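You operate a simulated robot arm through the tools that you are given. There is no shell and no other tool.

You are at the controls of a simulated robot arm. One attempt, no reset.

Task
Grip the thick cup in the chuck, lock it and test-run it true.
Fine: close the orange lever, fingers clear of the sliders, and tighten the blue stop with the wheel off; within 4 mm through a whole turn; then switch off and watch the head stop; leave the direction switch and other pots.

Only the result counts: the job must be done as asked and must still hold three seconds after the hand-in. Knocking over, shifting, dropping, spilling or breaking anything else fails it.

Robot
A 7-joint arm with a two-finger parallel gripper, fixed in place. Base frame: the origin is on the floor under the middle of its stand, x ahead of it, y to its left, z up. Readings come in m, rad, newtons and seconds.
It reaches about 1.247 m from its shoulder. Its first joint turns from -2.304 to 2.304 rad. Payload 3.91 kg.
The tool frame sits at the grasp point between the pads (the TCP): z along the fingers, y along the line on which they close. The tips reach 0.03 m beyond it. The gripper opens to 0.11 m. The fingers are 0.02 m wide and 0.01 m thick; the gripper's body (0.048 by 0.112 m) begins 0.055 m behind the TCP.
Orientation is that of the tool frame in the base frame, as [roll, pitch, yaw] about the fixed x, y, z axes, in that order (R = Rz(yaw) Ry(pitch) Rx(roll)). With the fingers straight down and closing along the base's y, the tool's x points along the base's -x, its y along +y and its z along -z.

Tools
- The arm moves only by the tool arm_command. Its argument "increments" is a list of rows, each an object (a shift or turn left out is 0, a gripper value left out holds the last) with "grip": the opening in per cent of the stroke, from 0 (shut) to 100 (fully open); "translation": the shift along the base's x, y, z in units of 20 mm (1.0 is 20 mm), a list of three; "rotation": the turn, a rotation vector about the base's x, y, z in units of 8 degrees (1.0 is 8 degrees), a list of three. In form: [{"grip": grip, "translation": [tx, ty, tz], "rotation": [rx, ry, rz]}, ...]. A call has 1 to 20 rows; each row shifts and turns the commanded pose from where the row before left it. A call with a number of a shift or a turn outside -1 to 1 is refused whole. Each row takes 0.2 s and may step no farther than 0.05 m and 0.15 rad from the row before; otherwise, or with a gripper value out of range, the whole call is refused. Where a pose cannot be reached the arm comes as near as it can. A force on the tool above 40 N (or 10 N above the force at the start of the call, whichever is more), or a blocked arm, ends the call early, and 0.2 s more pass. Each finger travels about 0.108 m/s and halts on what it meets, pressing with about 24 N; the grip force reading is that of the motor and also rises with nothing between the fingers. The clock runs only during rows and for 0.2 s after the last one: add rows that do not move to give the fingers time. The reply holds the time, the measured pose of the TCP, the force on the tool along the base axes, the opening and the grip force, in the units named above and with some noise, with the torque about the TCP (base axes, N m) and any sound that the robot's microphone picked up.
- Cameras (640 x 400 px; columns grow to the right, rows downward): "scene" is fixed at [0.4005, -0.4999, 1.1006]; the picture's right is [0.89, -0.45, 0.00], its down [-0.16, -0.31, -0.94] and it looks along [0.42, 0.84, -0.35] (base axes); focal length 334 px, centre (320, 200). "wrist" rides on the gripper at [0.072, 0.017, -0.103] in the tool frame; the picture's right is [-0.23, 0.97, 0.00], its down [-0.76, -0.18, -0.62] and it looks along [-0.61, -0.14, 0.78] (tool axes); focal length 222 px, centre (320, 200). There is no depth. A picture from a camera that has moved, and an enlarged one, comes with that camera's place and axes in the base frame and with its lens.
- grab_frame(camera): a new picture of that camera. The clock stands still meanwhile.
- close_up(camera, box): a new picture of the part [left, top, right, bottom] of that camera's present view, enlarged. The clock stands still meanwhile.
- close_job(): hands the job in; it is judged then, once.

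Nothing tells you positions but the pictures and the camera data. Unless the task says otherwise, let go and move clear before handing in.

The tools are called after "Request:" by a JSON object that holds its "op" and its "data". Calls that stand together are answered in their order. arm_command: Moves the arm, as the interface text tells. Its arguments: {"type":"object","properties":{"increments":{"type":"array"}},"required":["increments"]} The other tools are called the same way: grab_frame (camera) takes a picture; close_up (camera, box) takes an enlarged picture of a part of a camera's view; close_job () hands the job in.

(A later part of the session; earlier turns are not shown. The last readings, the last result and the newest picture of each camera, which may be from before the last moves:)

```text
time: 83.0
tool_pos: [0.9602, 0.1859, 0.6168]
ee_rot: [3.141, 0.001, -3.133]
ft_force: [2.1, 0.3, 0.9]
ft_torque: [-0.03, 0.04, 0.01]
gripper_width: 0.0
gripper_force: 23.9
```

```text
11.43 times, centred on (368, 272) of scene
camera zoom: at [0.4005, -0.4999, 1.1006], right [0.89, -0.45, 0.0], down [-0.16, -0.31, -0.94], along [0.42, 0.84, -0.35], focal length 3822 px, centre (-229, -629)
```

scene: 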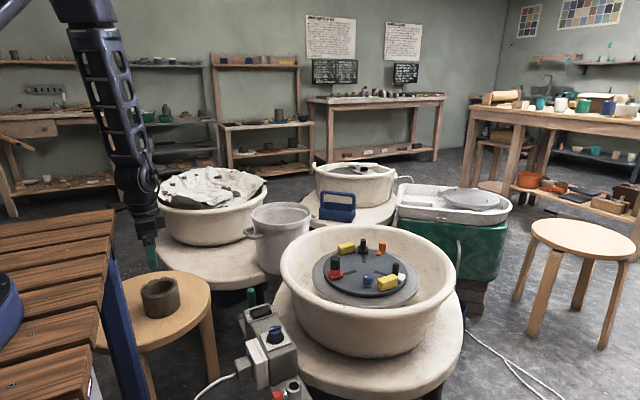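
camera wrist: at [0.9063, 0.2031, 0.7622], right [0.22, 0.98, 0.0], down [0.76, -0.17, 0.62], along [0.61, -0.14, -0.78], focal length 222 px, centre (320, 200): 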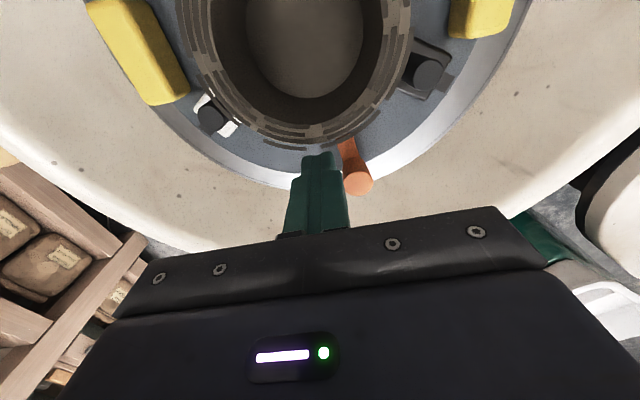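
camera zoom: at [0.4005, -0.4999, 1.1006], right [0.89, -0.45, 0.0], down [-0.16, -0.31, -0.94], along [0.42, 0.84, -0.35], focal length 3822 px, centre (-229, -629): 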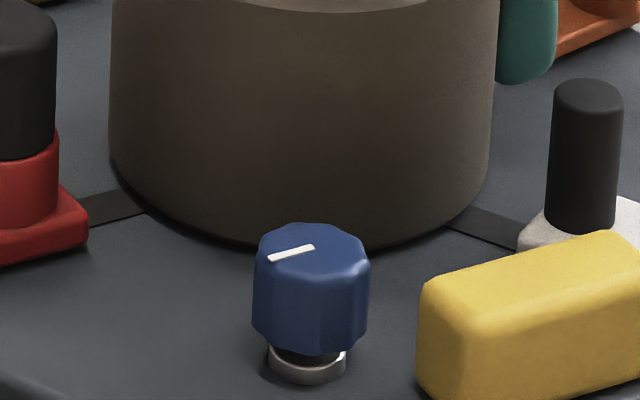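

The two cameras disagree a bit about the remaining offset, so I'll back off, rise, and look straight down so that all three pads and the cup are in one picture.

Request:
{"op": "arm_command", "data": {"increments": [{"translation": [0.35, 0, 0]}, {"translation": [0, 0, 0.6]}, {"translation": [0, 0, 1]}, {"translation": [0, 0, 1]}, {"translation": [0, 0, 1]}, {"translation": [0, 0, 1]}, {"translation": [0, 0, 1]}, {"translation": [-0.5, -0.1, 1]}, {"translation": [-0.9, -0.1, 1]}, {"translation": [-0.9, -0.1, 1]}, {}, {}]}}

Request:
{"op": "grab_frame", "data": {"camera": "wrist"}}

Request:
{"op": "close_up", "data": {"camera": "wrist", "box": [220, 0, 440, 140]}}

```text
time: 85.6
tool_pos: [0.9216, 0.1803, 0.7939]
ee_rot: [-3.141, -0.003, -3.134]
ft_force: [-0.1, 0.1, -0.4]
ft_torque: [0.0, 0.02, 0.01]
gripper_width: 0.0
gripper_force: 23.9
```

```text
taken
camera wrist: at [0.8502, 0.1967, 0.8954], right [0.22, 0.98, 0.0], down [0.76, -0.17, 0.62], along [0.61, -0.14, -0.78], focal length 222 px, centre (320, 200)
```

wrist: 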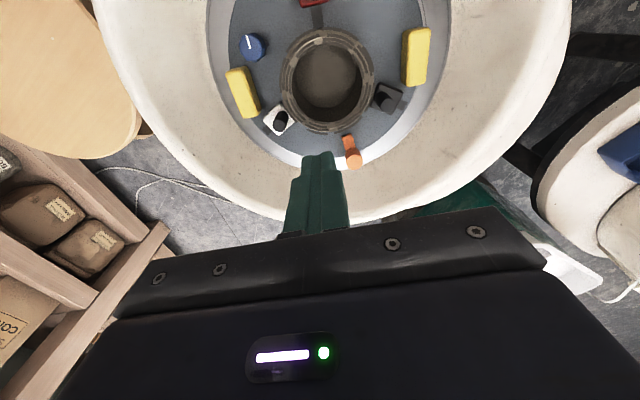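

```text
2.86 times, centred on (330, 70) of wrist
camera zoom: at [0.8502, 0.1967, 0.8954], right [0.22, 0.98, 0.0], down [0.76, -0.17, 0.62], along [0.61, -0.14, -0.78], focal length 635 px, centre (291, 571)
```

zoom: 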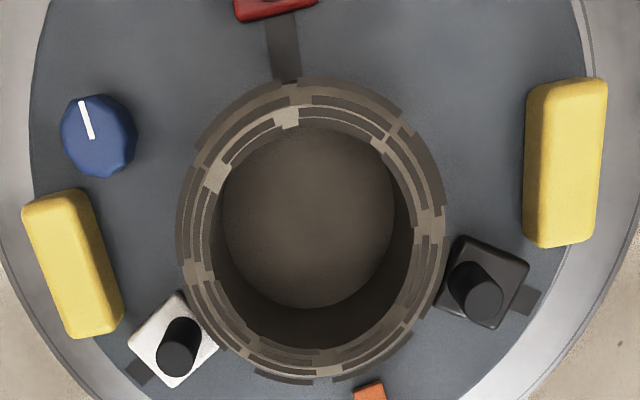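

This view shows all the pads. I'll zoom in on the cup rim and each pad for precise measurements.

Request:
{"op": "close_up", "data": {"camera": "wrist", "box": [260, 95, 308, 140]}}

Request:
{"op": "close_up", "data": {"camera": "wrist", "box": [362, 75, 410, 120]}}

Request:
{"op": "close_up", "data": {"camera": "wrist", "box": [272, 20, 384, 140]}}

Request:
{"op": "close_up", "data": {"camera": "wrist", "box": [292, 0, 340, 30]}}

```text
8.89 times, centred on (284, 118) of wrist
camera zoom: at [0.8502, 0.1967, 0.8954], right [0.22, 0.98, 0.0], down [0.76, -0.17, 0.62], along [0.61, -0.14, -0.78], focal length 1974 px, centre (640, 933)
```

zoom: 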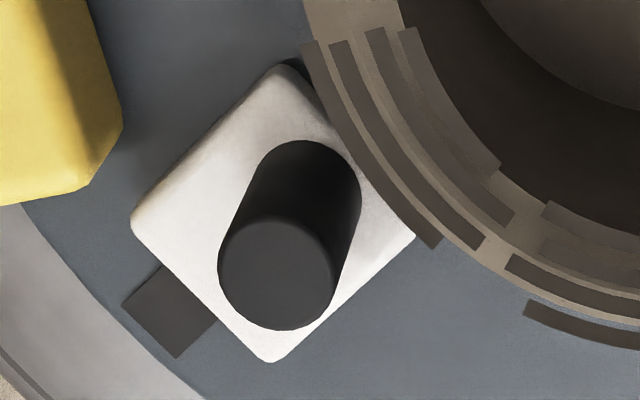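

```text
8.89 times, centred on (386, 98) of wrist
camera zoom: at [0.8502, 0.1967, 0.8954], right [0.22, 0.98, 0.0], down [0.76, -0.17, 0.62], along [0.61, -0.14, -0.78], focal length 1974 px, centre (-267, 1111)
```

zoom: 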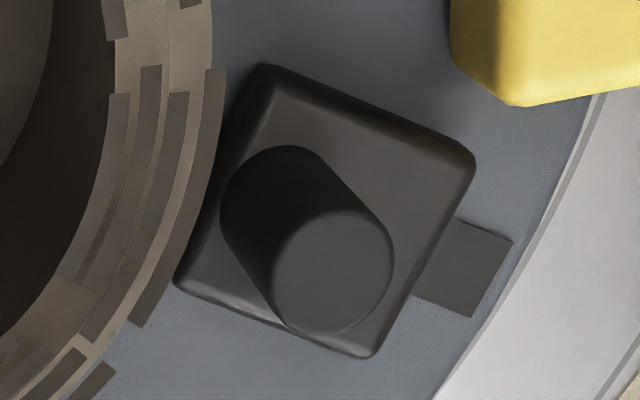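

```text
3.33 times, centred on (328, 80) of wrist
camera zoom: at [0.8502, 0.1967, 0.8954], right [0.22, 0.98, 0.0], down [0.76, -0.17, 0.62], along [0.61, -0.14, -0.78], focal length 740 px, centre (293, 600)
```

zoom: 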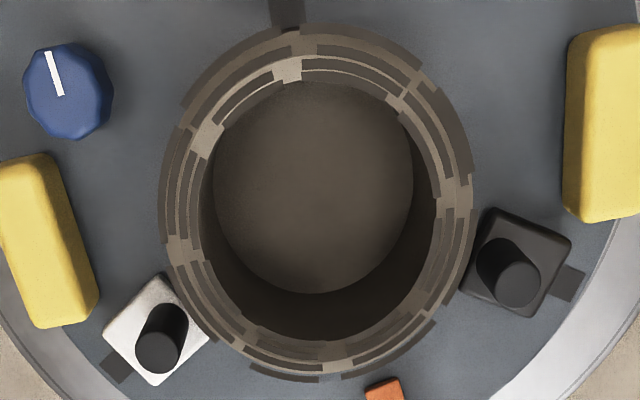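

```text
13.33 times, centred on (316, 15) of wrist
camera zoom: at [0.8502, 0.1967, 0.8954], right [0.22, 0.98, 0.0], down [0.76, -0.17, 0.62], along [0.61, -0.14, -0.78], focal length 2962 px, centre (373, 2667)
```

zoom: 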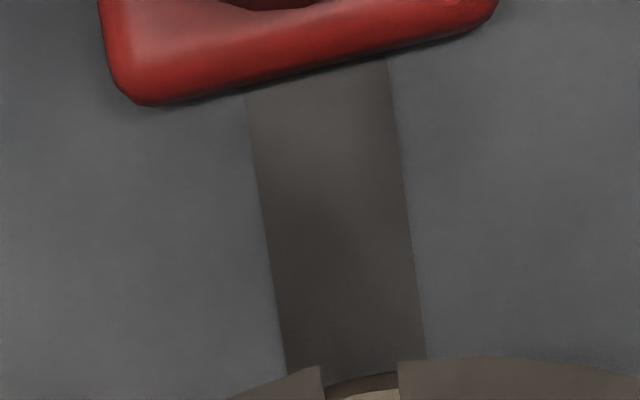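

The pads' centre works out to (0.9028, 0.1923) and the cup rim centre to (0.9029, 0.1918), so the cup is now centred in the chuck within about 1 mm. I'll close the lever again, this time only pushing the knob sideways with closed fingers (no grip, so no radial load on the plate).

Request:
{"op": "arm_command", "data": {"increments": [{"translation": [0.75, 0.56, 0]}, {"translation": [0.75, 0.56, 0]}, {"translation": [0.75, 0.56, 0]}, {"translation": [0.75, 0.56, 0]}, {"translation": [0.75, 0.56, 0]}, {"translation": [0.75, 0.56, 0]}, {"translation": [0, 0, -1]}, {"translation": [0, 0, -1]}, {"translation": [0, 0, -1]}, {"translation": [0, 0, -1]}, {"translation": [0, 0, -1]}, {"translation": [0, 0, -1]}, {}, {}]}}

Request:
{"op": "grab_frame", "data": {"camera": "wrist"}}

Request:
{"op": "close_up", "data": {"camera": "scene", "box": [320, 200, 430, 290]}}

```text
time: 88.6
tool_pos: [1.0116, 0.2464, 0.6702]
ee_rot: [-3.141, 0.001, -3.132]
ft_force: [-0.3, -0.3, 0.7]
ft_torque: [-0.01, -0.01, -0.02]
gripper_width: 0.0
gripper_force: 23.8
```

```text
taken
camera wrist: at [0.9396, 0.2636, 0.772], right [0.22, 0.98, 0.0], down [0.76, -0.17, 0.62], along [0.61, -0.14, -0.78], focal length 222 px, centre (320, 200)
```

wrist: 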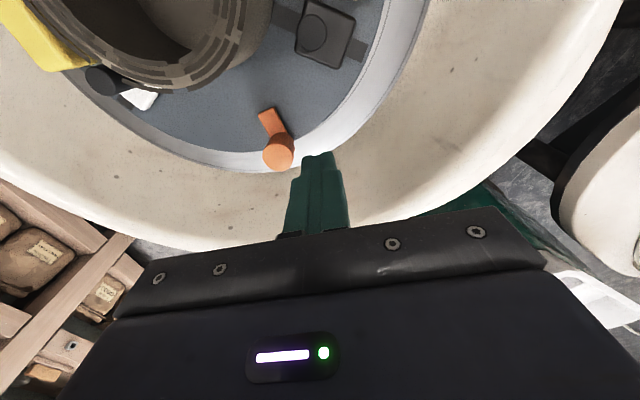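

```text
4.44 times, centred on (375, 245) of scene
camera zoom: at [0.4005, -0.4999, 1.1006], right [0.89, -0.45, 0.0], down [-0.16, -0.31, -0.94], along [0.42, 0.84, -0.35], focal length 1486 px, centre (76, 0)
```

zoom: 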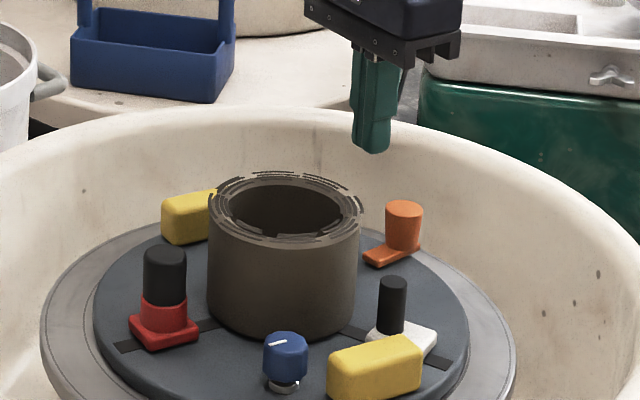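

The knob is at about (1.012, 0.212) and the fingers are 12 mm beyond it on the +y side. Lowering and then approaching in -y.

Request:
{"op": "arm_command", "data": {"increments": [{"translation": [0, 0, -0.9]}, {"translation": [0, 0, -0.9]}, {"translation": [0, 0, -0.8]}, {"translation": [0, -0.2, 0]}, {"translation": [0, -0.2, 0]}, {}]}}

Request:
{"op": "grab_frame", "data": {"camera": "wrist"}}

Request:
{"op": "close_up", "data": {"camera": "scene", "box": [310, 220, 430, 300]}}

```text
time: 90.0
tool_pos: [1.0097, 0.239, 0.618]
ee_rot: [3.14, 0.0, -3.134]
ft_force: [0.6, 0.9, 0.3]
ft_torque: [0.0, -0.01, 0.01]
gripper_width: 0.0
gripper_force: 23.9
```

```text
taken
camera wrist: at [0.9394, 0.2553, 0.7204], right [0.22, 0.98, 0.0], down [0.76, -0.17, 0.62], along [0.61, -0.14, -0.78], focal length 222 px, centre (320, 200)
```

wrist: 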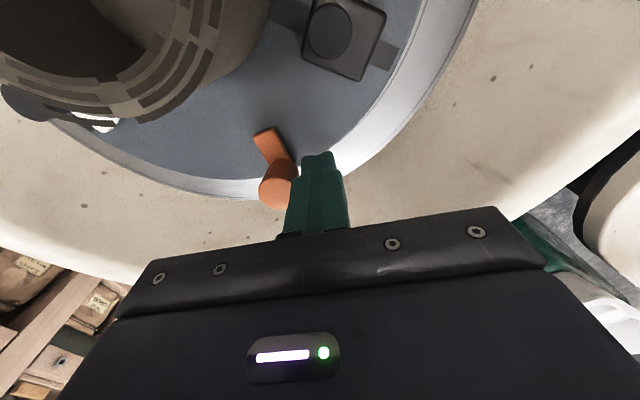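

```text
5.00 times, centred on (370, 260) of scene
camera zoom: at [0.4005, -0.4999, 1.1006], right [0.89, -0.45, 0.0], down [-0.16, -0.31, -0.94], along [0.42, 0.84, -0.35], focal length 1672 px, centre (70, -100)
```

zoom: 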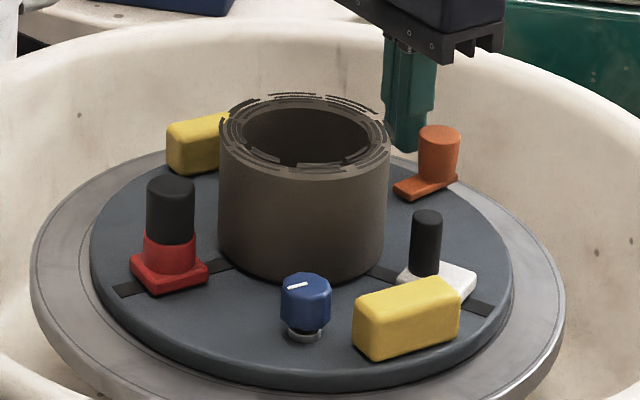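

Fingers are just beside the knob. Pushing it in -y with 2 mm steps.

Request:
{"op": "arm_command", "data": {"increments": [{"translation": [0, -0.1, 0]}, {"translation": [0, -0.1, 0]}, {"translation": [0, -0.1, 0]}, {"translation": [0, -0.1, 0]}, {"translation": [0, -0.1, 0]}, {}]}}

Request:
{"op": "close_up", "data": {"camera": "scene", "box": [310, 220, 430, 300]}}

```text
time: 91.4
tool_pos: [1.0107, 0.2301, 0.6175]
ee_rot: [-3.141, 0.0, -3.134]
ft_force: [-0.5, 0.6, -0.1]
ft_torque: [0.0, 0.0, 0.0]
gripper_width: 0.0
gripper_force: 23.6
```

```text
5.00 times, centred on (370, 260) of scene
camera zoom: at [0.4005, -0.4999, 1.1006], right [0.89, -0.45, 0.0], down [-0.16, -0.31, -0.94], along [0.42, 0.84, -0.35], focal length 1672 px, centre (70, -100)
```

zoom: 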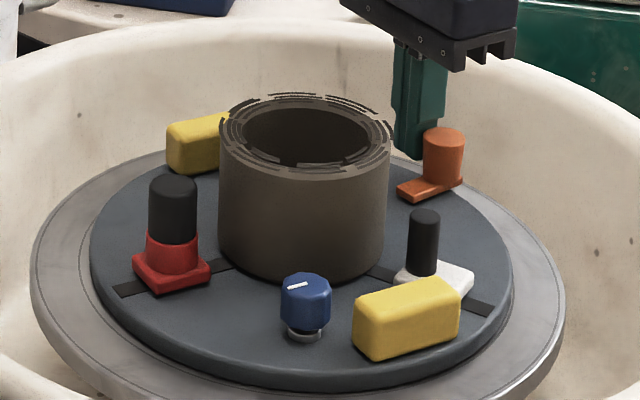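

The lever moves freely again with the plate staying still. Continuing another 16 mm.

Request:
{"op": "arm_command", "data": {"increments": [{"translation": [0, -0.1, 0]}, {"translation": [0, -0.1, 0]}, {"translation": [0, -0.1, 0]}, {"translation": [0, -0.1, 0]}, {"translation": [0, -0.1, 0]}, {"translation": [0, -0.1, 0]}, {"translation": [0, -0.1, 0]}, {"translation": [0, -0.1, 0]}, {}]}}

Request:
{"op": "close_up", "data": {"camera": "scene", "box": [310, 220, 430, 300]}}

```text
time: 93.4
tool_pos: [1.0108, 0.2131, 0.6176]
ee_rot: [3.142, 0.001, -3.133]
ft_force: [1.8, 0.1, 0.5]
ft_torque: [0.01, 0.03, 0.02]
gripper_width: 0.0
gripper_force: 23.8
```

```text
5.00 times, centred on (370, 260) of scene
camera zoom: at [0.4005, -0.4999, 1.1006], right [0.89, -0.45, 0.0], down [-0.16, -0.31, -0.94], along [0.42, 0.84, -0.35], focal length 1672 px, centre (70, -100)
```

zoom: 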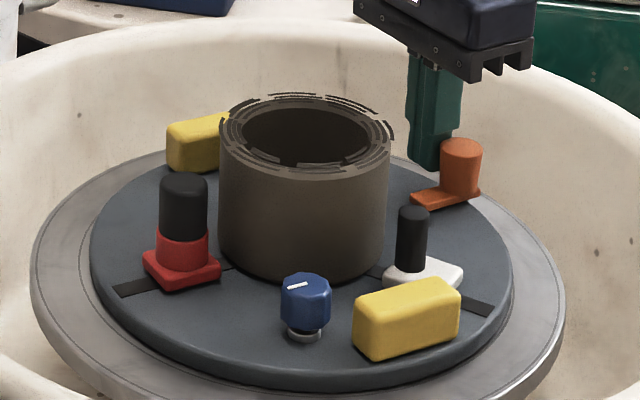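

Request:
{"op": "arm_command", "data": {"increments": [{"translation": [0, -0.1, 0]}, {"translation": [0, -0.1, 0]}, {"translation": [0, -0.1, 0]}, {"translation": [0, -0.1, 0]}, {"translation": [0, -0.1, 0]}, {"translation": [0, -0.1, 0]}, {}]}}

Request:
{"op": "close_up", "data": {"camera": "scene", "box": [310, 220, 430, 300]}}

Request:
{"op": "grab_frame", "data": {"camera": "wrist"}}

```text
time: 95.0
tool_pos: [1.0111, 0.2026, 0.617]
ee_rot: [3.142, 0.001, -3.135]
ft_force: [0.5, 1.0, 0.2]
ft_torque: [0.02, -0.02, 0.0]
gripper_width: 0.0001
gripper_force: 23.5
```

```text
5.00 times, centred on (370, 260) of scene
camera zoom: at [0.4005, -0.4999, 1.1006], right [0.89, -0.45, 0.0], down [-0.16, -0.31, -0.94], along [0.42, 0.84, -0.35], focal length 1672 px, centre (70, -100)
```

zoom: 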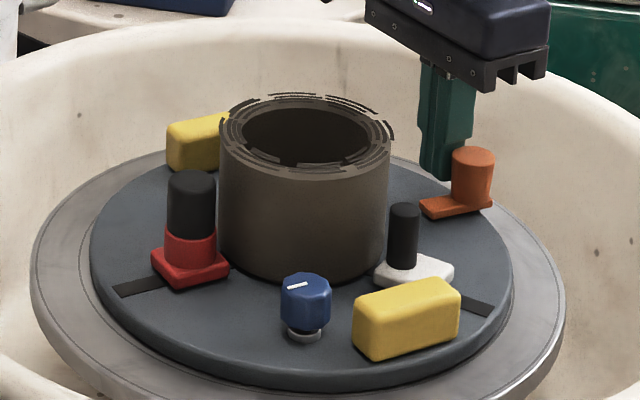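

```text
taken
camera wrist: at [0.9394, 0.2186, 0.7191], right [0.22, 0.98, 0.0], down [0.76, -0.17, 0.62], along [0.61, -0.14, -0.78], focal length 222 px, centre (320, 200)
```

wrist: 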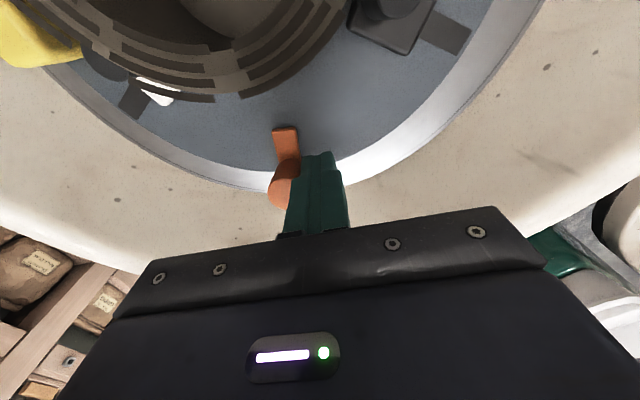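

The pads are closing in evenly. Continuing with smaller steps and watching for contact or head rotation.

Request:
{"op": "arm_command", "data": {"increments": [{"translation": [0, -0.1, 0]}, {"translation": [0, -0.1, 0]}, {"translation": [0, -0.1, 0]}, {}]}}

Request:
{"op": "close_up", "data": {"camera": "scene", "box": [310, 220, 430, 300]}}

```text
time: 96.0
tool_pos: [1.0121, 0.1962, 0.6181]
ee_rot: [3.141, 0.0, -3.133]
ft_force: [0.8, 1.5, -0.5]
ft_torque: [0.0, -0.03, 0.01]
gripper_width: 0.0
gripper_force: 24.4
```

```text
5.00 times, centred on (370, 260) of scene
camera zoom: at [0.4005, -0.4999, 1.1006], right [0.89, -0.45, 0.0], down [-0.16, -0.31, -0.94], along [0.42, 0.84, -0.35], focal length 1672 px, centre (70, -100)
```

zoom: 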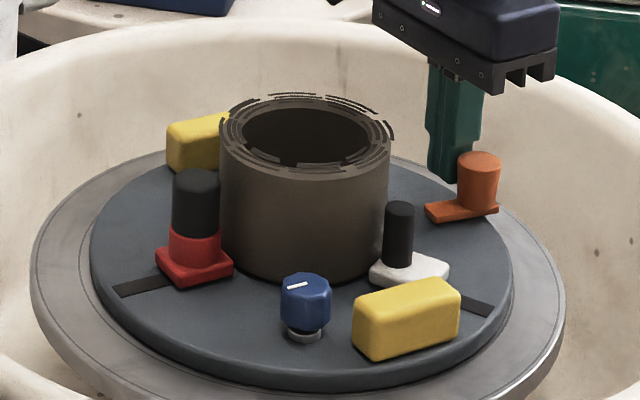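

Request:
{"op": "arm_command", "data": {"increments": [{"translation": [0, -0.1, 0]}, {"translation": [0, -0.1, 0]}, {"translation": [0, -0.1, 0]}, {}]}}

Request:
{"op": "close_up", "data": {"camera": "scene", "box": [310, 220, 430, 300]}}

```text
time: 97.0
tool_pos: [1.0113, 0.1895, 0.619]
ee_rot: [-3.141, 0.001, -3.133]
ft_force: [0.8, 1.2, 0.4]
ft_torque: [-0.01, -0.04, -0.01]
gripper_width: 0.0
gripper_force: 23.1
```

```text
5.00 times, centred on (370, 260) of scene
camera zoom: at [0.4005, -0.4999, 1.1006], right [0.89, -0.45, 0.0], down [-0.16, -0.31, -0.94], along [0.42, 0.84, -0.35], focal length 1672 px, centre (70, -100)
```

zoom: 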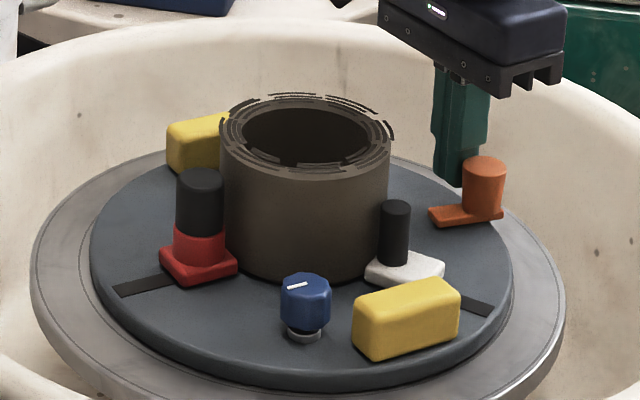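

Request:
{"op": "arm_command", "data": {"increments": [{"translation": [0, -0.1, 0]}, {"translation": [0, -0.1, 0]}, {}]}}

Request:
{"op": "close_up", "data": {"camera": "scene", "box": [310, 220, 430, 300]}}

```text
time: 97.8
tool_pos: [1.0098, 0.1853, 0.6176]
ee_rot: [3.141, 0.002, -3.132]
ft_force: [0.0, 0.6, -0.1]
ft_torque: [0.02, 0.01, -0.02]
gripper_width: 0.0
gripper_force: 24.2
```

```text
5.00 times, centred on (370, 260) of scene
camera zoom: at [0.4005, -0.4999, 1.1006], right [0.89, -0.45, 0.0], down [-0.16, -0.31, -0.94], along [0.42, 0.84, -0.35], focal length 1672 px, centre (70, -100)
```

zoom: 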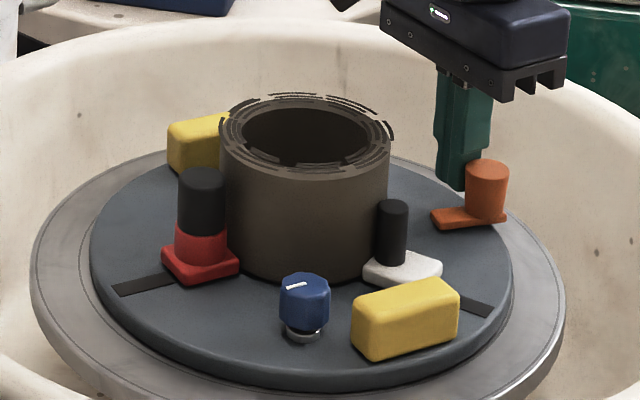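

Request:
{"op": "arm_command", "data": {"increments": [{"translation": [0, -0.1, 0]}, {"translation": [0, -0.1, 0]}, {}]}}

Request:
{"op": "close_up", "data": {"camera": "scene", "box": [310, 220, 430, 300]}}

Request:
{"op": "grab_frame", "data": {"camera": "wrist"}}

```text
time: 98.6
tool_pos: [1.0103, 0.1824, 0.6168]
ee_rot: [-3.141, 0.0, -3.132]
ft_force: [-0.3, 1.0, -2.2]
ft_torque: [0.02, 0.0, 0.01]
gripper_width: 0.0
gripper_force: 24.2
```

```text
5.00 times, centred on (370, 260) of scene
camera zoom: at [0.4005, -0.4999, 1.1006], right [0.89, -0.45, 0.0], down [-0.16, -0.31, -0.94], along [0.42, 0.84, -0.35], focal length 1672 px, centre (70, -100)
```

zoom: 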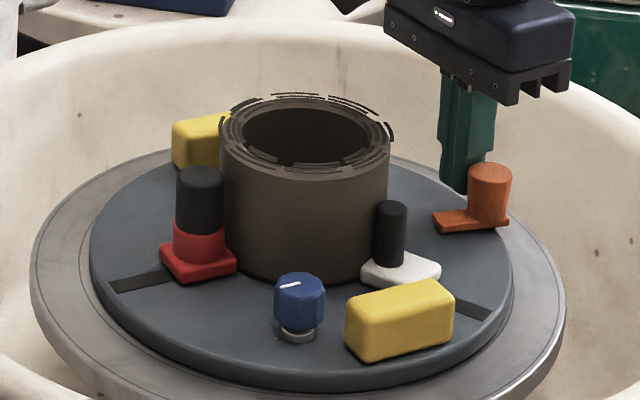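

```text
taken
camera wrist: at [0.9389, 0.1991, 0.7199], right [0.22, 0.98, 0.0], down [0.76, -0.17, 0.62], along [0.61, -0.14, -0.78], focal length 222 px, centre (320, 200)
```

wrist: 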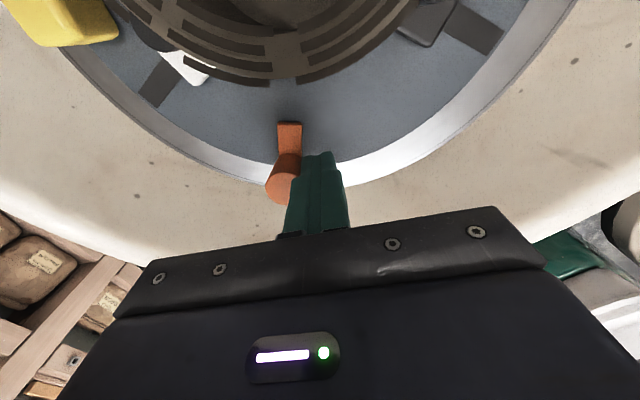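

The lever is now blocked and the head starts turning with it, so the pads have met the cup. I'll back the fingers off and look straight down to verify that all three pads touch.

Request:
{"op": "arm_command", "data": {"increments": [{"translation": [0, 0.4, 0]}, {"translation": [0, 0.4, 0.3]}, {"translation": [0, 0, 1]}, {"translation": [0, 0, 1]}, {"translation": [0, 0, 1]}, {"translation": [0, 0, 1]}, {"translation": [0, 0, 1]}, {"translation": [-0.85, -0.15, 1]}, {"translation": [-0.9, -0.15, 1]}, {"translation": [-0.9, -0.15, 1]}, {"translation": [-0.9, -0.15, 0.5]}, {"translation": [-0.9, -0.15, 0]}, {}, {}]}}

Request:
{"op": "grab_frame", "data": {"camera": "wrist"}}

Request:
{"op": "close_up", "data": {"camera": "wrist", "box": [220, 0, 440, 140]}}

Request:
{"op": "close_up", "data": {"camera": "scene", "box": [310, 220, 430, 300]}}

```text
time: 101.6
tool_pos: [0.9227, 0.1819, 0.7941]
ee_rot: [3.141, 0.0, -3.134]
ft_force: [0.4, -0.5, -0.2]
ft_torque: [0.01, -0.01, -0.01]
gripper_width: 0.0
gripper_force: 23.8
```

```text
taken
camera wrist: at [0.8512, 0.1987, 0.8961], right [0.22, 0.98, 0.0], down [0.76, -0.17, 0.62], along [0.61, -0.14, -0.78], focal length 222 px, centre (320, 200)
```

wrist: 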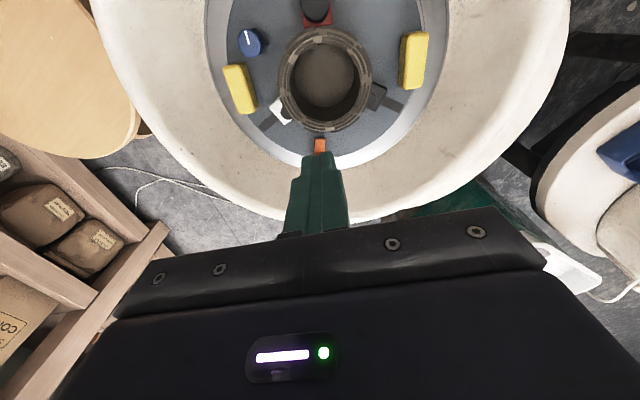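

```text
2.86 times, centred on (330, 70) of wrist
camera zoom: at [0.8512, 0.1987, 0.8961], right [0.22, 0.98, 0.0], down [0.76, -0.17, 0.62], along [0.61, -0.14, -0.78], focal length 635 px, centre (291, 571)
```

zoom: 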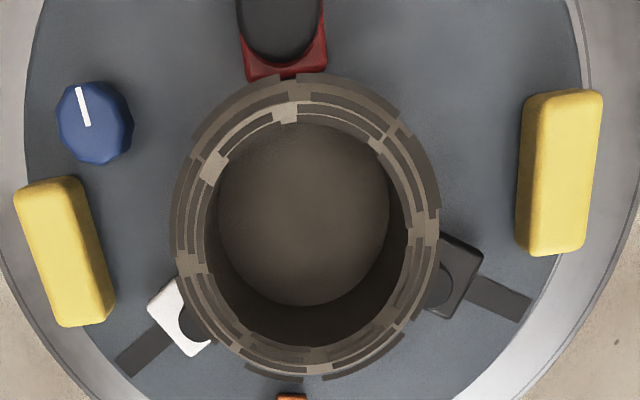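

```text
5.00 times, centred on (370, 260) of scene
camera zoom: at [0.4005, -0.4999, 1.1006], right [0.89, -0.45, 0.0], down [-0.16, -0.31, -0.94], along [0.42, 0.84, -0.35], focal length 1672 px, centre (70, -100)
```

zoom: 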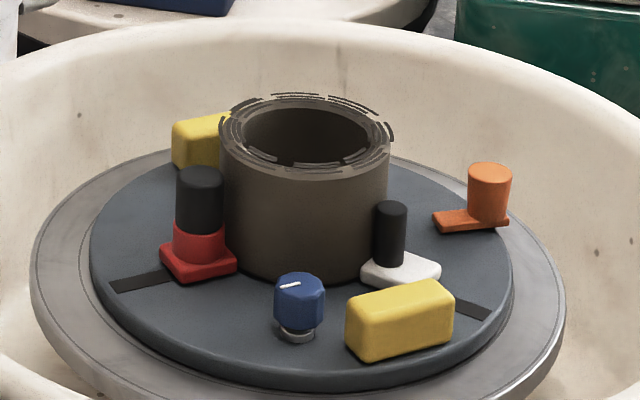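

Request:
{"op": "close_up", "data": {"camera": "wrist", "box": [292, 0, 348, 35]}}

Request:
{"op": "close_up", "data": {"camera": "wrist", "box": [264, 90, 304, 130]}}

Request:
{"op": "close_up", "data": {"camera": "wrist", "box": [356, 75, 396, 115]}}

Request:
{"op": "close_up", "data": {"camera": "scene", "box": [334, 250, 374, 280]}}

Request:
{"op": "close_up", "data": {"camera": "scene", "box": [366, 255, 406, 285]}}

```text
11.43 times, centred on (320, 18) of wrist
camera zoom: at [0.8512, 0.1987, 0.8961], right [0.22, 0.98, 0.0], down [0.76, -0.17, 0.62], along [0.61, -0.14, -0.78], focal length 2538 px, centre (320, 2286)
```

zoom: 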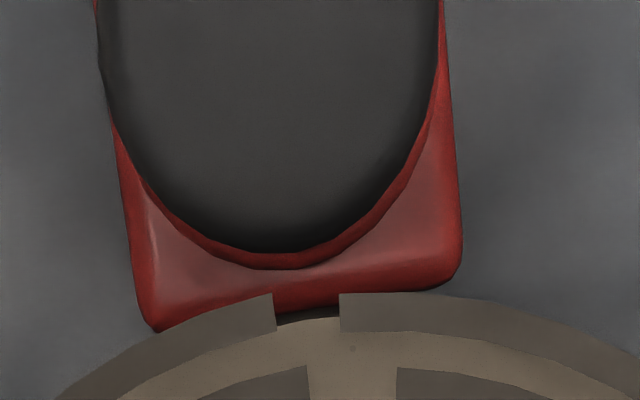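

```text
10.00 times, centred on (284, 110) of wrist
camera zoom: at [0.8512, 0.1987, 0.8961], right [0.22, 0.98, 0.0], down [0.76, -0.17, 0.62], along [0.61, -0.14, -0.78], focal length 2221 px, centre (680, 1100)
```

zoom: 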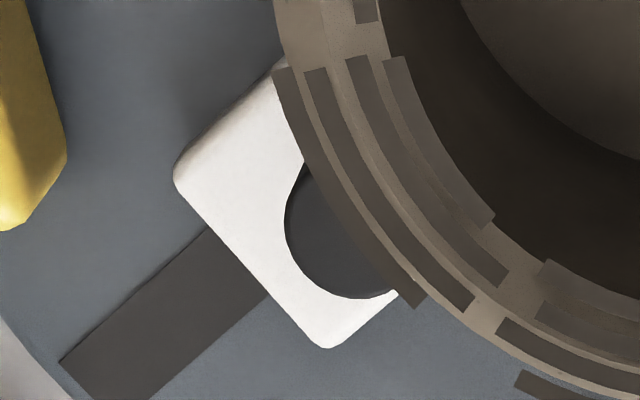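

```text
10.00 times, centred on (376, 95) of wrist
camera zoom: at [0.8512, 0.1987, 0.8961], right [0.22, 0.98, 0.0], down [0.76, -0.17, 0.62], along [0.61, -0.14, -0.78], focal length 2221 px, centre (-240, 1250)
```

zoom: 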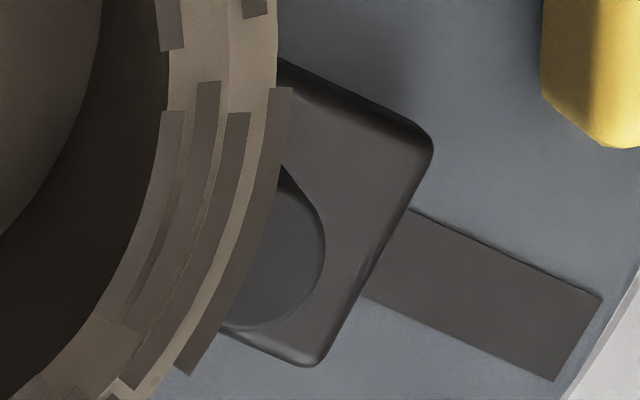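

```text
13.33 times, centred on (354, 265) of scene
camera zoom: at [0.4005, -0.4999, 1.1006], right [0.89, -0.45, 0.0], down [-0.16, -0.31, -0.94], along [0.42, 0.84, -0.35], focal length 4459 px, centre (-133, -667)
```

zoom: 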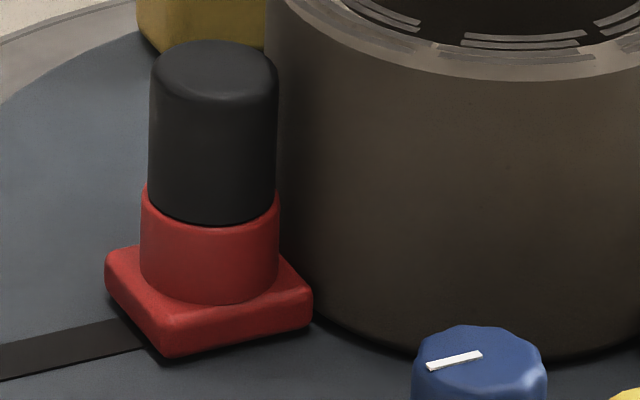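

```text
13.33 times, centred on (386, 270) of scene
camera zoom: at [0.4005, -0.4999, 1.1006], right [0.89, -0.45, 0.0], down [-0.16, -0.31, -0.94], along [0.42, 0.84, -0.35], focal length 4459 px, centre (-560, -733)
```

zoom: 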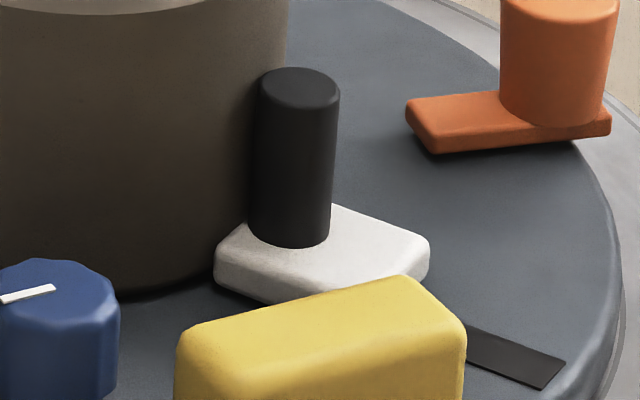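

The black and white pads appear to touch, but the red pad seems to have a few mm gap. I'll look at that gap from the +y side with the hand turned.

Request:
{"op": "arm_command", "data": {"increments": [{"translation": [-0.21, 0.33, 0], "rotation": [0, 0, -0.94]}, {"translation": [-0.21, 0.33, 0], "rotation": [0, 0, -0.94]}, {"translation": [-0.21, 0.33, 0], "rotation": [0, 0, -0.94]}, {"translation": [-0.21, 0.33, 0], "rotation": [0, 0, -0.94]}, {"translation": [-0.21, 0.33, 0], "rotation": [0, 0, -0.94]}, {"translation": [-0.21, 0.33, 0], "rotation": [0, 0, -0.94]}, {"translation": [-0.21, 0.33, 0], "rotation": [0, 0, -0.94]}, {"translation": [-0.21, 0.33, -0.8], "rotation": [0, 0, -0.94]}, {"translation": [-0.21, 0.33, -0.8], "rotation": [0, 0, -0.94]}, {"translation": [-0.21, 0.33, -0.8], "rotation": [0, 0, -0.94]}, {"translation": [-0.21, 0.33, -0.8], "rotation": [0, 0, -0.94]}, {"translation": [-0.21, 0.33, -0.8], "rotation": [0, 0, -0.94]}, {}, {}]}}

Request:
{"op": "grab_frame", "data": {"camera": "wrist"}}

Request:
{"op": "close_up", "data": {"camera": "wrist", "box": [220, 60, 380, 180]}}

```text
time: 104.6
tool_pos: [0.8728, 0.2624, 0.713]
ee_rot: [3.141, -0.001, 1.575]
ft_force: [1.6, -0.4, 0.3]
ft_torque: [-0.05, -0.03, 0.01]
gripper_width: 0.0
gripper_force: 24.1
```

```text
taken
camera wrist: at [0.8902, 0.3348, 0.8149], right [0.97, -0.22, 0.0], down [-0.18, -0.76, 0.62], along [-0.14, -0.61, -0.78], focal length 222 px, centre (320, 200)
```

wrist: 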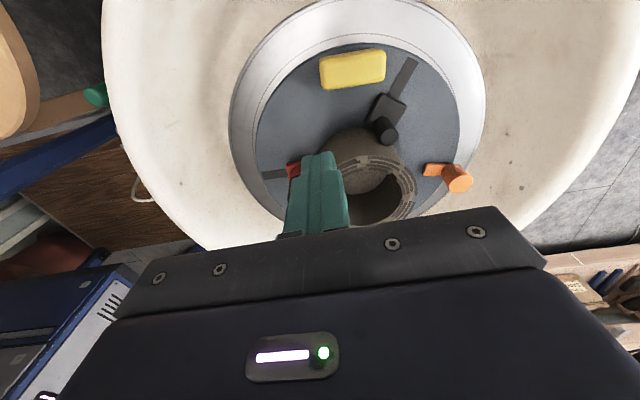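

```text
3.33 times, centred on (300, 120) of wrist
camera zoom: at [0.8902, 0.3348, 0.8149], right [0.97, -0.22, 0.0], down [-0.18, -0.76, 0.62], along [-0.14, -0.61, -0.78], focal length 740 px, centre (387, 467)
```

zoom: 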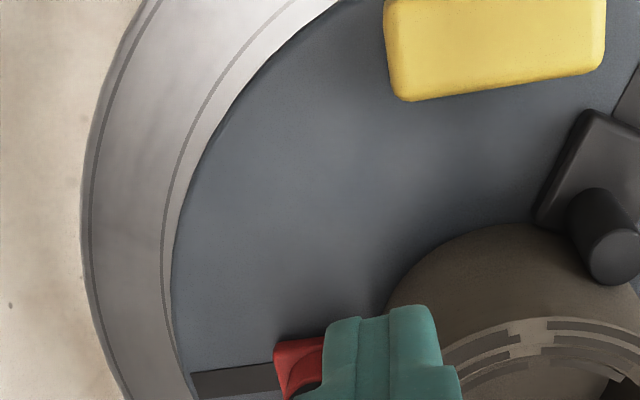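

The closed fingers hide the red pad; I'll open them to look between, and shift a little toward -y.

Request:
{"op": "arm_command", "data": {"increments": [{"grip": 100, "translation": [0, -0.5, 0]}, {"translation": [0, -1, 0]}, {"translation": [0, -1, 0]}, {}, {}]}}

Request:
{"op": "grab_frame", "data": {"camera": "wrist"}}

Request:
{"op": "close_up", "data": {"camera": "wrist", "box": [260, 100, 380, 190]}}

```text
time: 105.8
tool_pos: [0.8712, 0.2121, 0.7131]
ee_rot: [3.141, 0.0, 1.574]
ft_force: [-0.5, 0.6, -0.9]
ft_torque: [0.02, 0.01, -0.02]
gripper_width: 0.1101
gripper_force: 0.0
```

```text
taken
camera wrist: at [0.8888, 0.284, 0.8162], right [0.97, -0.22, 0.0], down [-0.17, -0.76, 0.62], along [-0.14, -0.61, -0.78], focal length 222 px, centre (320, 200)
```

wrist: 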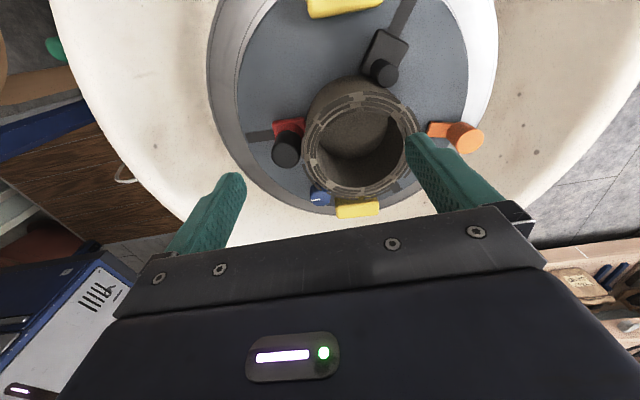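

```text
4.44 times, centred on (320, 145) of wrist
camera zoom: at [0.8888, 0.284, 0.8162], right [0.97, -0.22, 0.0], down [-0.17, -0.76, 0.62], along [-0.14, -0.61, -0.78], focal length 987 px, centre (320, 444)
```

zoom: 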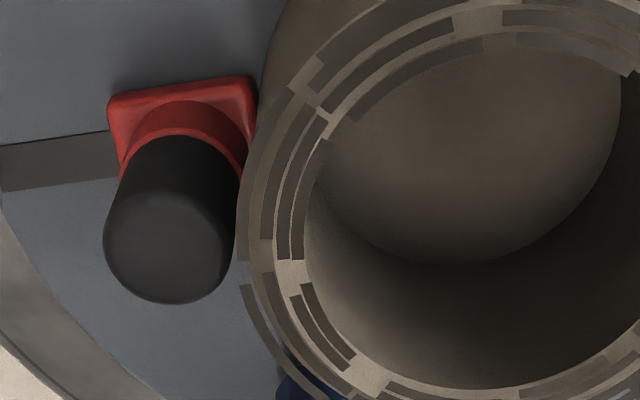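

The red pad looks close to the cup, but the viewing angle hides the gap. I'll shift -x so the camera is right above that gap.

Request:
{"op": "arm_command", "data": {"increments": [{"translation": [-0.9, 0, 0]}, {"translation": [-0.9, 0, 0]}, {}, {}]}}

Request:
{"op": "close_up", "data": {"camera": "wrist", "box": [280, 90, 400, 180]}}

Request:
{"op": "close_up", "data": {"camera": "wrist", "box": [320, 110, 360, 140]}}

```text
time: 106.8
tool_pos: [0.8369, 0.2127, 0.7145]
ee_rot: [3.141, 0.001, 1.573]
ft_force: [0.1, -0.3, -1.4]
ft_torque: [0.02, 0.03, -0.02]
gripper_width: 0.1097
gripper_force: 0.1
```

```text
4.44 times, centred on (340, 135) of wrist
camera zoom: at [0.8544, 0.2853, 0.816], right [0.97, -0.22, 0.0], down [-0.17, -0.76, 0.62], along [-0.14, -0.61, -0.78], focal length 987 px, centre (231, 489)
```

zoom: 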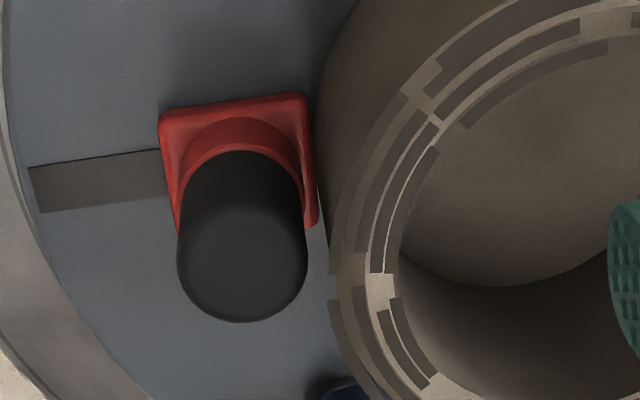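

```text
13.33 times, centred on (340, 125) of wrist
camera zoom: at [0.8544, 0.2853, 0.816], right [0.97, -0.22, 0.0], down [-0.17, -0.76, 0.62], along [-0.14, -0.61, -0.78], focal length 2962 px, centre (53, 1200)
```

zoom: 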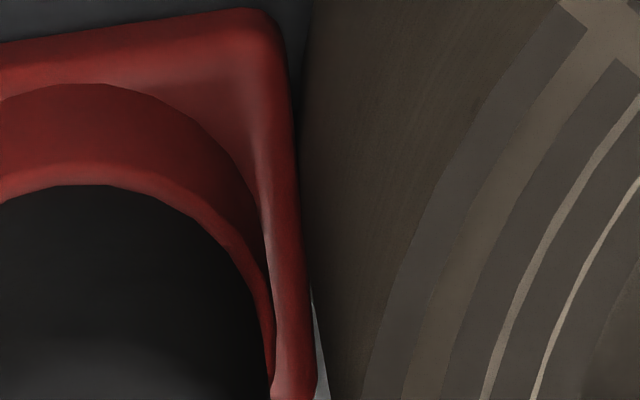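

Now it's clear: the red slider's base block bears against the cup, and with the other two pins touching the cup is gripped by all three sliders. Next is the blue stop, at about (0.852, 0.122); I'll move above it with the fingers turned so they avoid the yellow block.

Request:
{"op": "arm_command", "data": {"increments": [{"grip": 50, "translation": [0.08, -0.5, 0.3], "rotation": [0, 0, 0.97]}, {"translation": [0.08, -0.5, 0.3], "rotation": [0, 0, 0.97]}, {"translation": [0.08, -0.5, 0], "rotation": [0, 0, 0.97]}, {"translation": [0.08, -0.5, 0], "rotation": [0, 0, 0.97]}, {"translation": [0.08, -0.5, 0], "rotation": [0, 0, 0.97]}, {"translation": [0.08, -0.5, 0], "rotation": [0, 0, 0.97]}, {"translation": [0.08, -0.5, 0], "rotation": [0, 0, 0.97]}, {"translation": [0.08, -0.5, 0], "rotation": [0, 0, 0.97]}, {"translation": [0.08, -0.55, 0], "rotation": [0, 0, 0.97]}, {}, {}]}}

Request:
{"op": "grab_frame", "data": {"camera": "wrist"}}

Request:
{"op": "close_up", "data": {"camera": "wrist", "box": [260, 90, 380, 180]}}

Request:
{"op": "close_up", "data": {"camera": "scene", "box": [310, 200, 430, 300]}}

```text
time: 109.2
tool_pos: [0.8476, 0.1226, 0.7262]
ee_rot: [3.141, 0.0, 2.794]
ft_force: [-0.2, 0.8, -1.0]
ft_torque: [0.01, -0.02, -0.03]
gripper_width: 0.0552
gripper_force: 0.2
```

```text
taken
camera wrist: at [0.7882, 0.163, 0.8278], right [0.55, 0.84, 0.0], down [0.66, -0.43, 0.62], along [0.52, -0.34, -0.78], focal length 222 px, centre (320, 200)
```

wrist: 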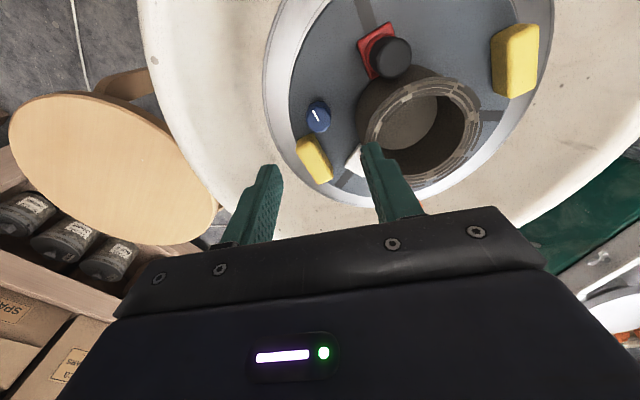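

```text
4.44 times, centred on (320, 135) of wrist
camera zoom: at [0.7882, 0.163, 0.8278], right [0.55, 0.84, 0.0], down [0.66, -0.43, 0.62], along [0.52, -0.34, -0.78], focal length 987 px, centre (320, 489)
```

zoom: 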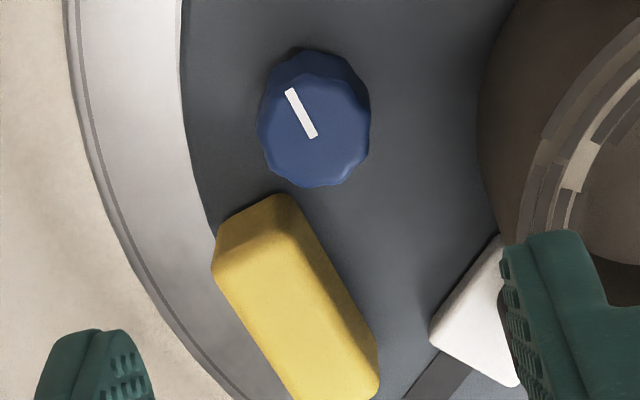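

```text
4.00 times, centred on (370, 250) of scene
camera zoom: at [0.4005, -0.4999, 1.1006], right [0.89, -0.45, 0.0], down [-0.16, -0.31, -0.94], along [0.42, 0.84, -0.35], focal length 1338 px, centre (120, 0)
```

zoom: 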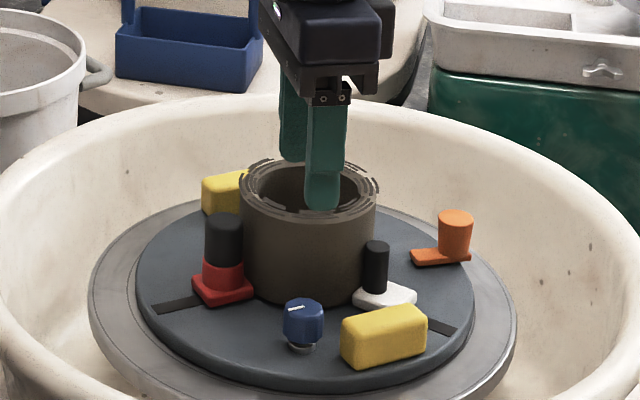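

The blue knob's top centre triangulates to (0.852, 0.1205, 0.600), about 26 mm in diameter. I'll centre over it and lower part-way, then check.

Request:
{"op": "arm_command", "data": {"increments": [{"grip": 45, "translation": [0.1, -0.1, -1]}, {"translation": [0, 0, -1]}, {"translation": [0, 0, -1]}, {"translation": [0, 0, -1]}, {}, {}]}}

Request:
{"op": "grab_frame", "data": {"camera": "wrist"}}

Request:
{"op": "close_up", "data": {"camera": "wrist", "box": [240, 100, 400, 210]}}

Request:
{"op": "close_up", "data": {"camera": "scene", "box": [310, 220, 430, 300]}}

```text
time: 110.6
tool_pos: [0.8524, 0.119, 0.6442]
ee_rot: [-3.14, 0.001, 2.793]
ft_force: [0.5, 0.1, -1.1]
ft_torque: [0.01, 0.0, -0.01]
gripper_width: 0.0496
gripper_force: 0.0
```

```text
taken
camera wrist: at [0.7903, 0.1603, 0.7472], right [0.55, 0.84, 0.0], down [0.66, -0.43, 0.62], along [0.52, -0.34, -0.78], focal length 222 px, centre (320, 200)
```

wrist: 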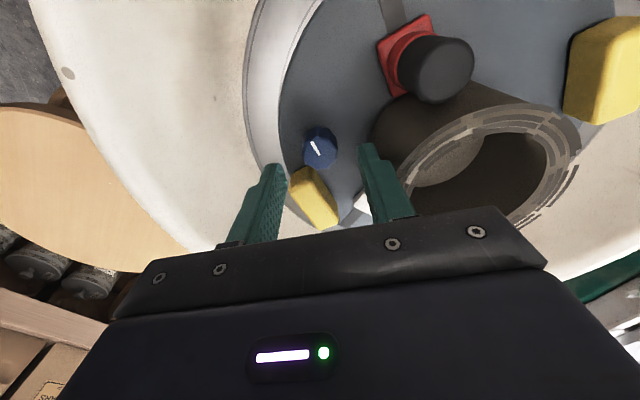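

```text
3.64 times, centred on (320, 155) of wrist
camera zoom: at [0.7903, 0.1603, 0.7472], right [0.55, 0.84, 0.0], down [0.66, -0.43, 0.62], along [0.52, -0.34, -0.78], focal length 808 px, centre (320, 364)
```

zoom: 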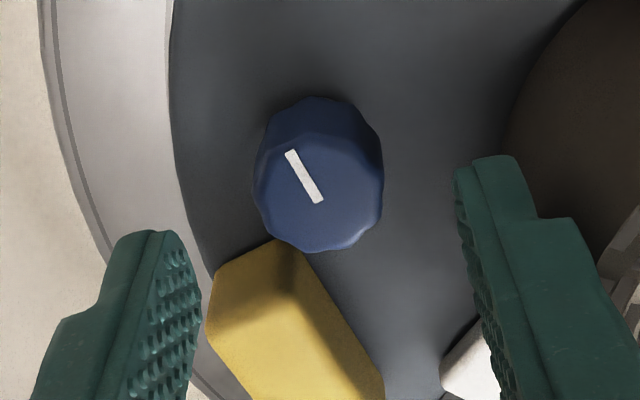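

```text
5.00 times, centred on (370, 260) of scene
camera zoom: at [0.4005, -0.4999, 1.1006], right [0.89, -0.45, 0.0], down [-0.16, -0.31, -0.94], along [0.42, 0.84, -0.35], focal length 1672 px, centre (70, -100)
```

zoom: 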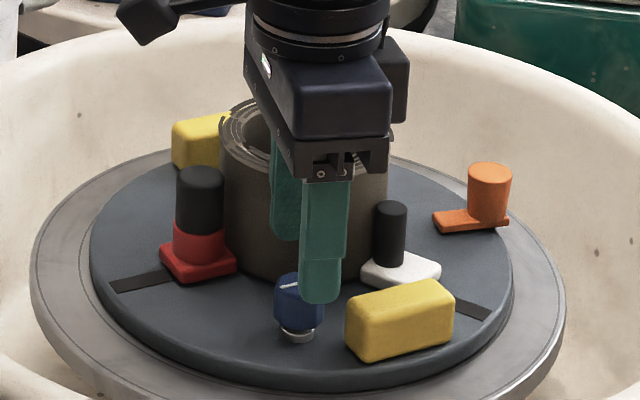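

The finger on the block side would pass within a couple of mm of the yellow block, so I'll turn the hand another 10° clockwise before lowering onto the knob.

Request:
{"op": "arm_command", "data": {"increments": [{"rotation": [0, 0, -0.7]}, {"rotation": [0, 0, -0.7]}, {"translation": [0, 0, -0.5]}, {"translation": [0, 0, -0.5]}, {"translation": [0, 0, -0.4]}, {"translation": [0, 0, -0.35]}, {}]}}

Request:
{"op": "grab_frame", "data": {"camera": "wrist"}}

Request:
{"op": "close_up", "data": {"camera": "wrist", "box": [240, 110, 400, 220]}}

Request:
{"op": "close_up", "data": {"camera": "scene", "box": [330, 240, 400, 300]}}

```text
time: 112.2
tool_pos: [0.8509, 0.1185, 0.6114]
ee_rot: [-3.141, -0.001, 2.597]
ft_force: [1.0, -0.1, -0.3]
ft_torque: [0.0, 0.04, -0.02]
gripper_width: 0.0495
gripper_force: 0.2
```

```text
taken
camera wrist: at [0.7991, 0.1716, 0.7125], right [0.7, 0.72, 0.0], down [0.56, -0.55, 0.62], along [0.45, -0.44, -0.78], focal length 222 px, centre (320, 200)
```

wrist: 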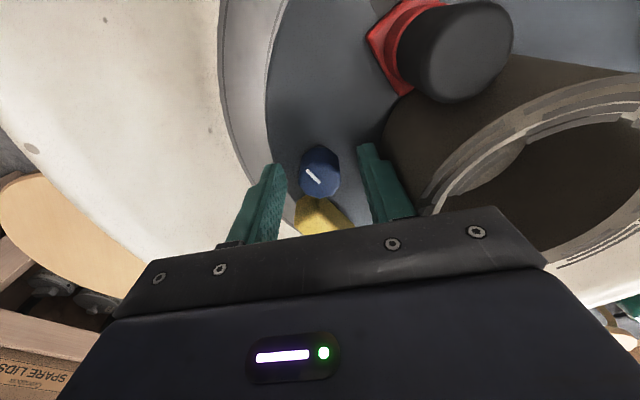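

```text
3.64 times, centred on (320, 165) of wrist
camera zoom: at [0.7991, 0.1716, 0.7125], right [0.7, 0.72, 0.0], down [0.56, -0.55, 0.62], along [0.45, -0.44, -0.78], focal length 808 px, centre (320, 327)
```

zoom: 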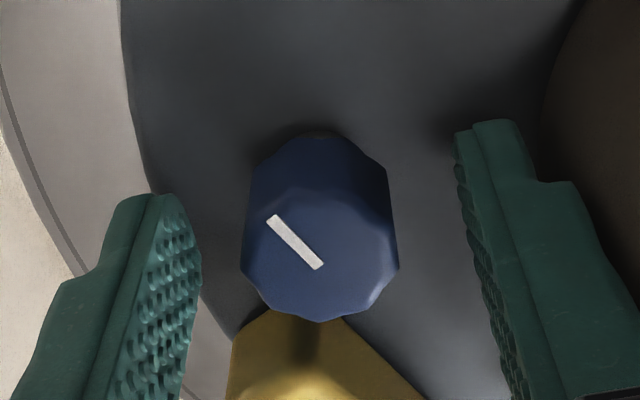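

```text
6.67 times, centred on (365, 270) of scene
camera zoom: at [0.4005, -0.4999, 1.1006], right [0.89, -0.45, 0.0], down [-0.16, -0.31, -0.94], along [0.42, 0.84, -0.35], focal length 2230 px, centre (20, -267)
```

zoom: 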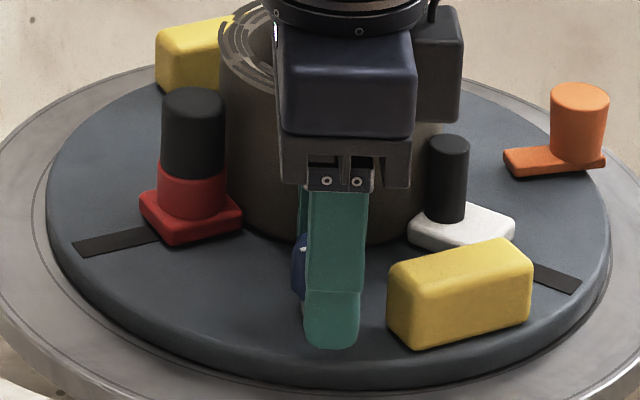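

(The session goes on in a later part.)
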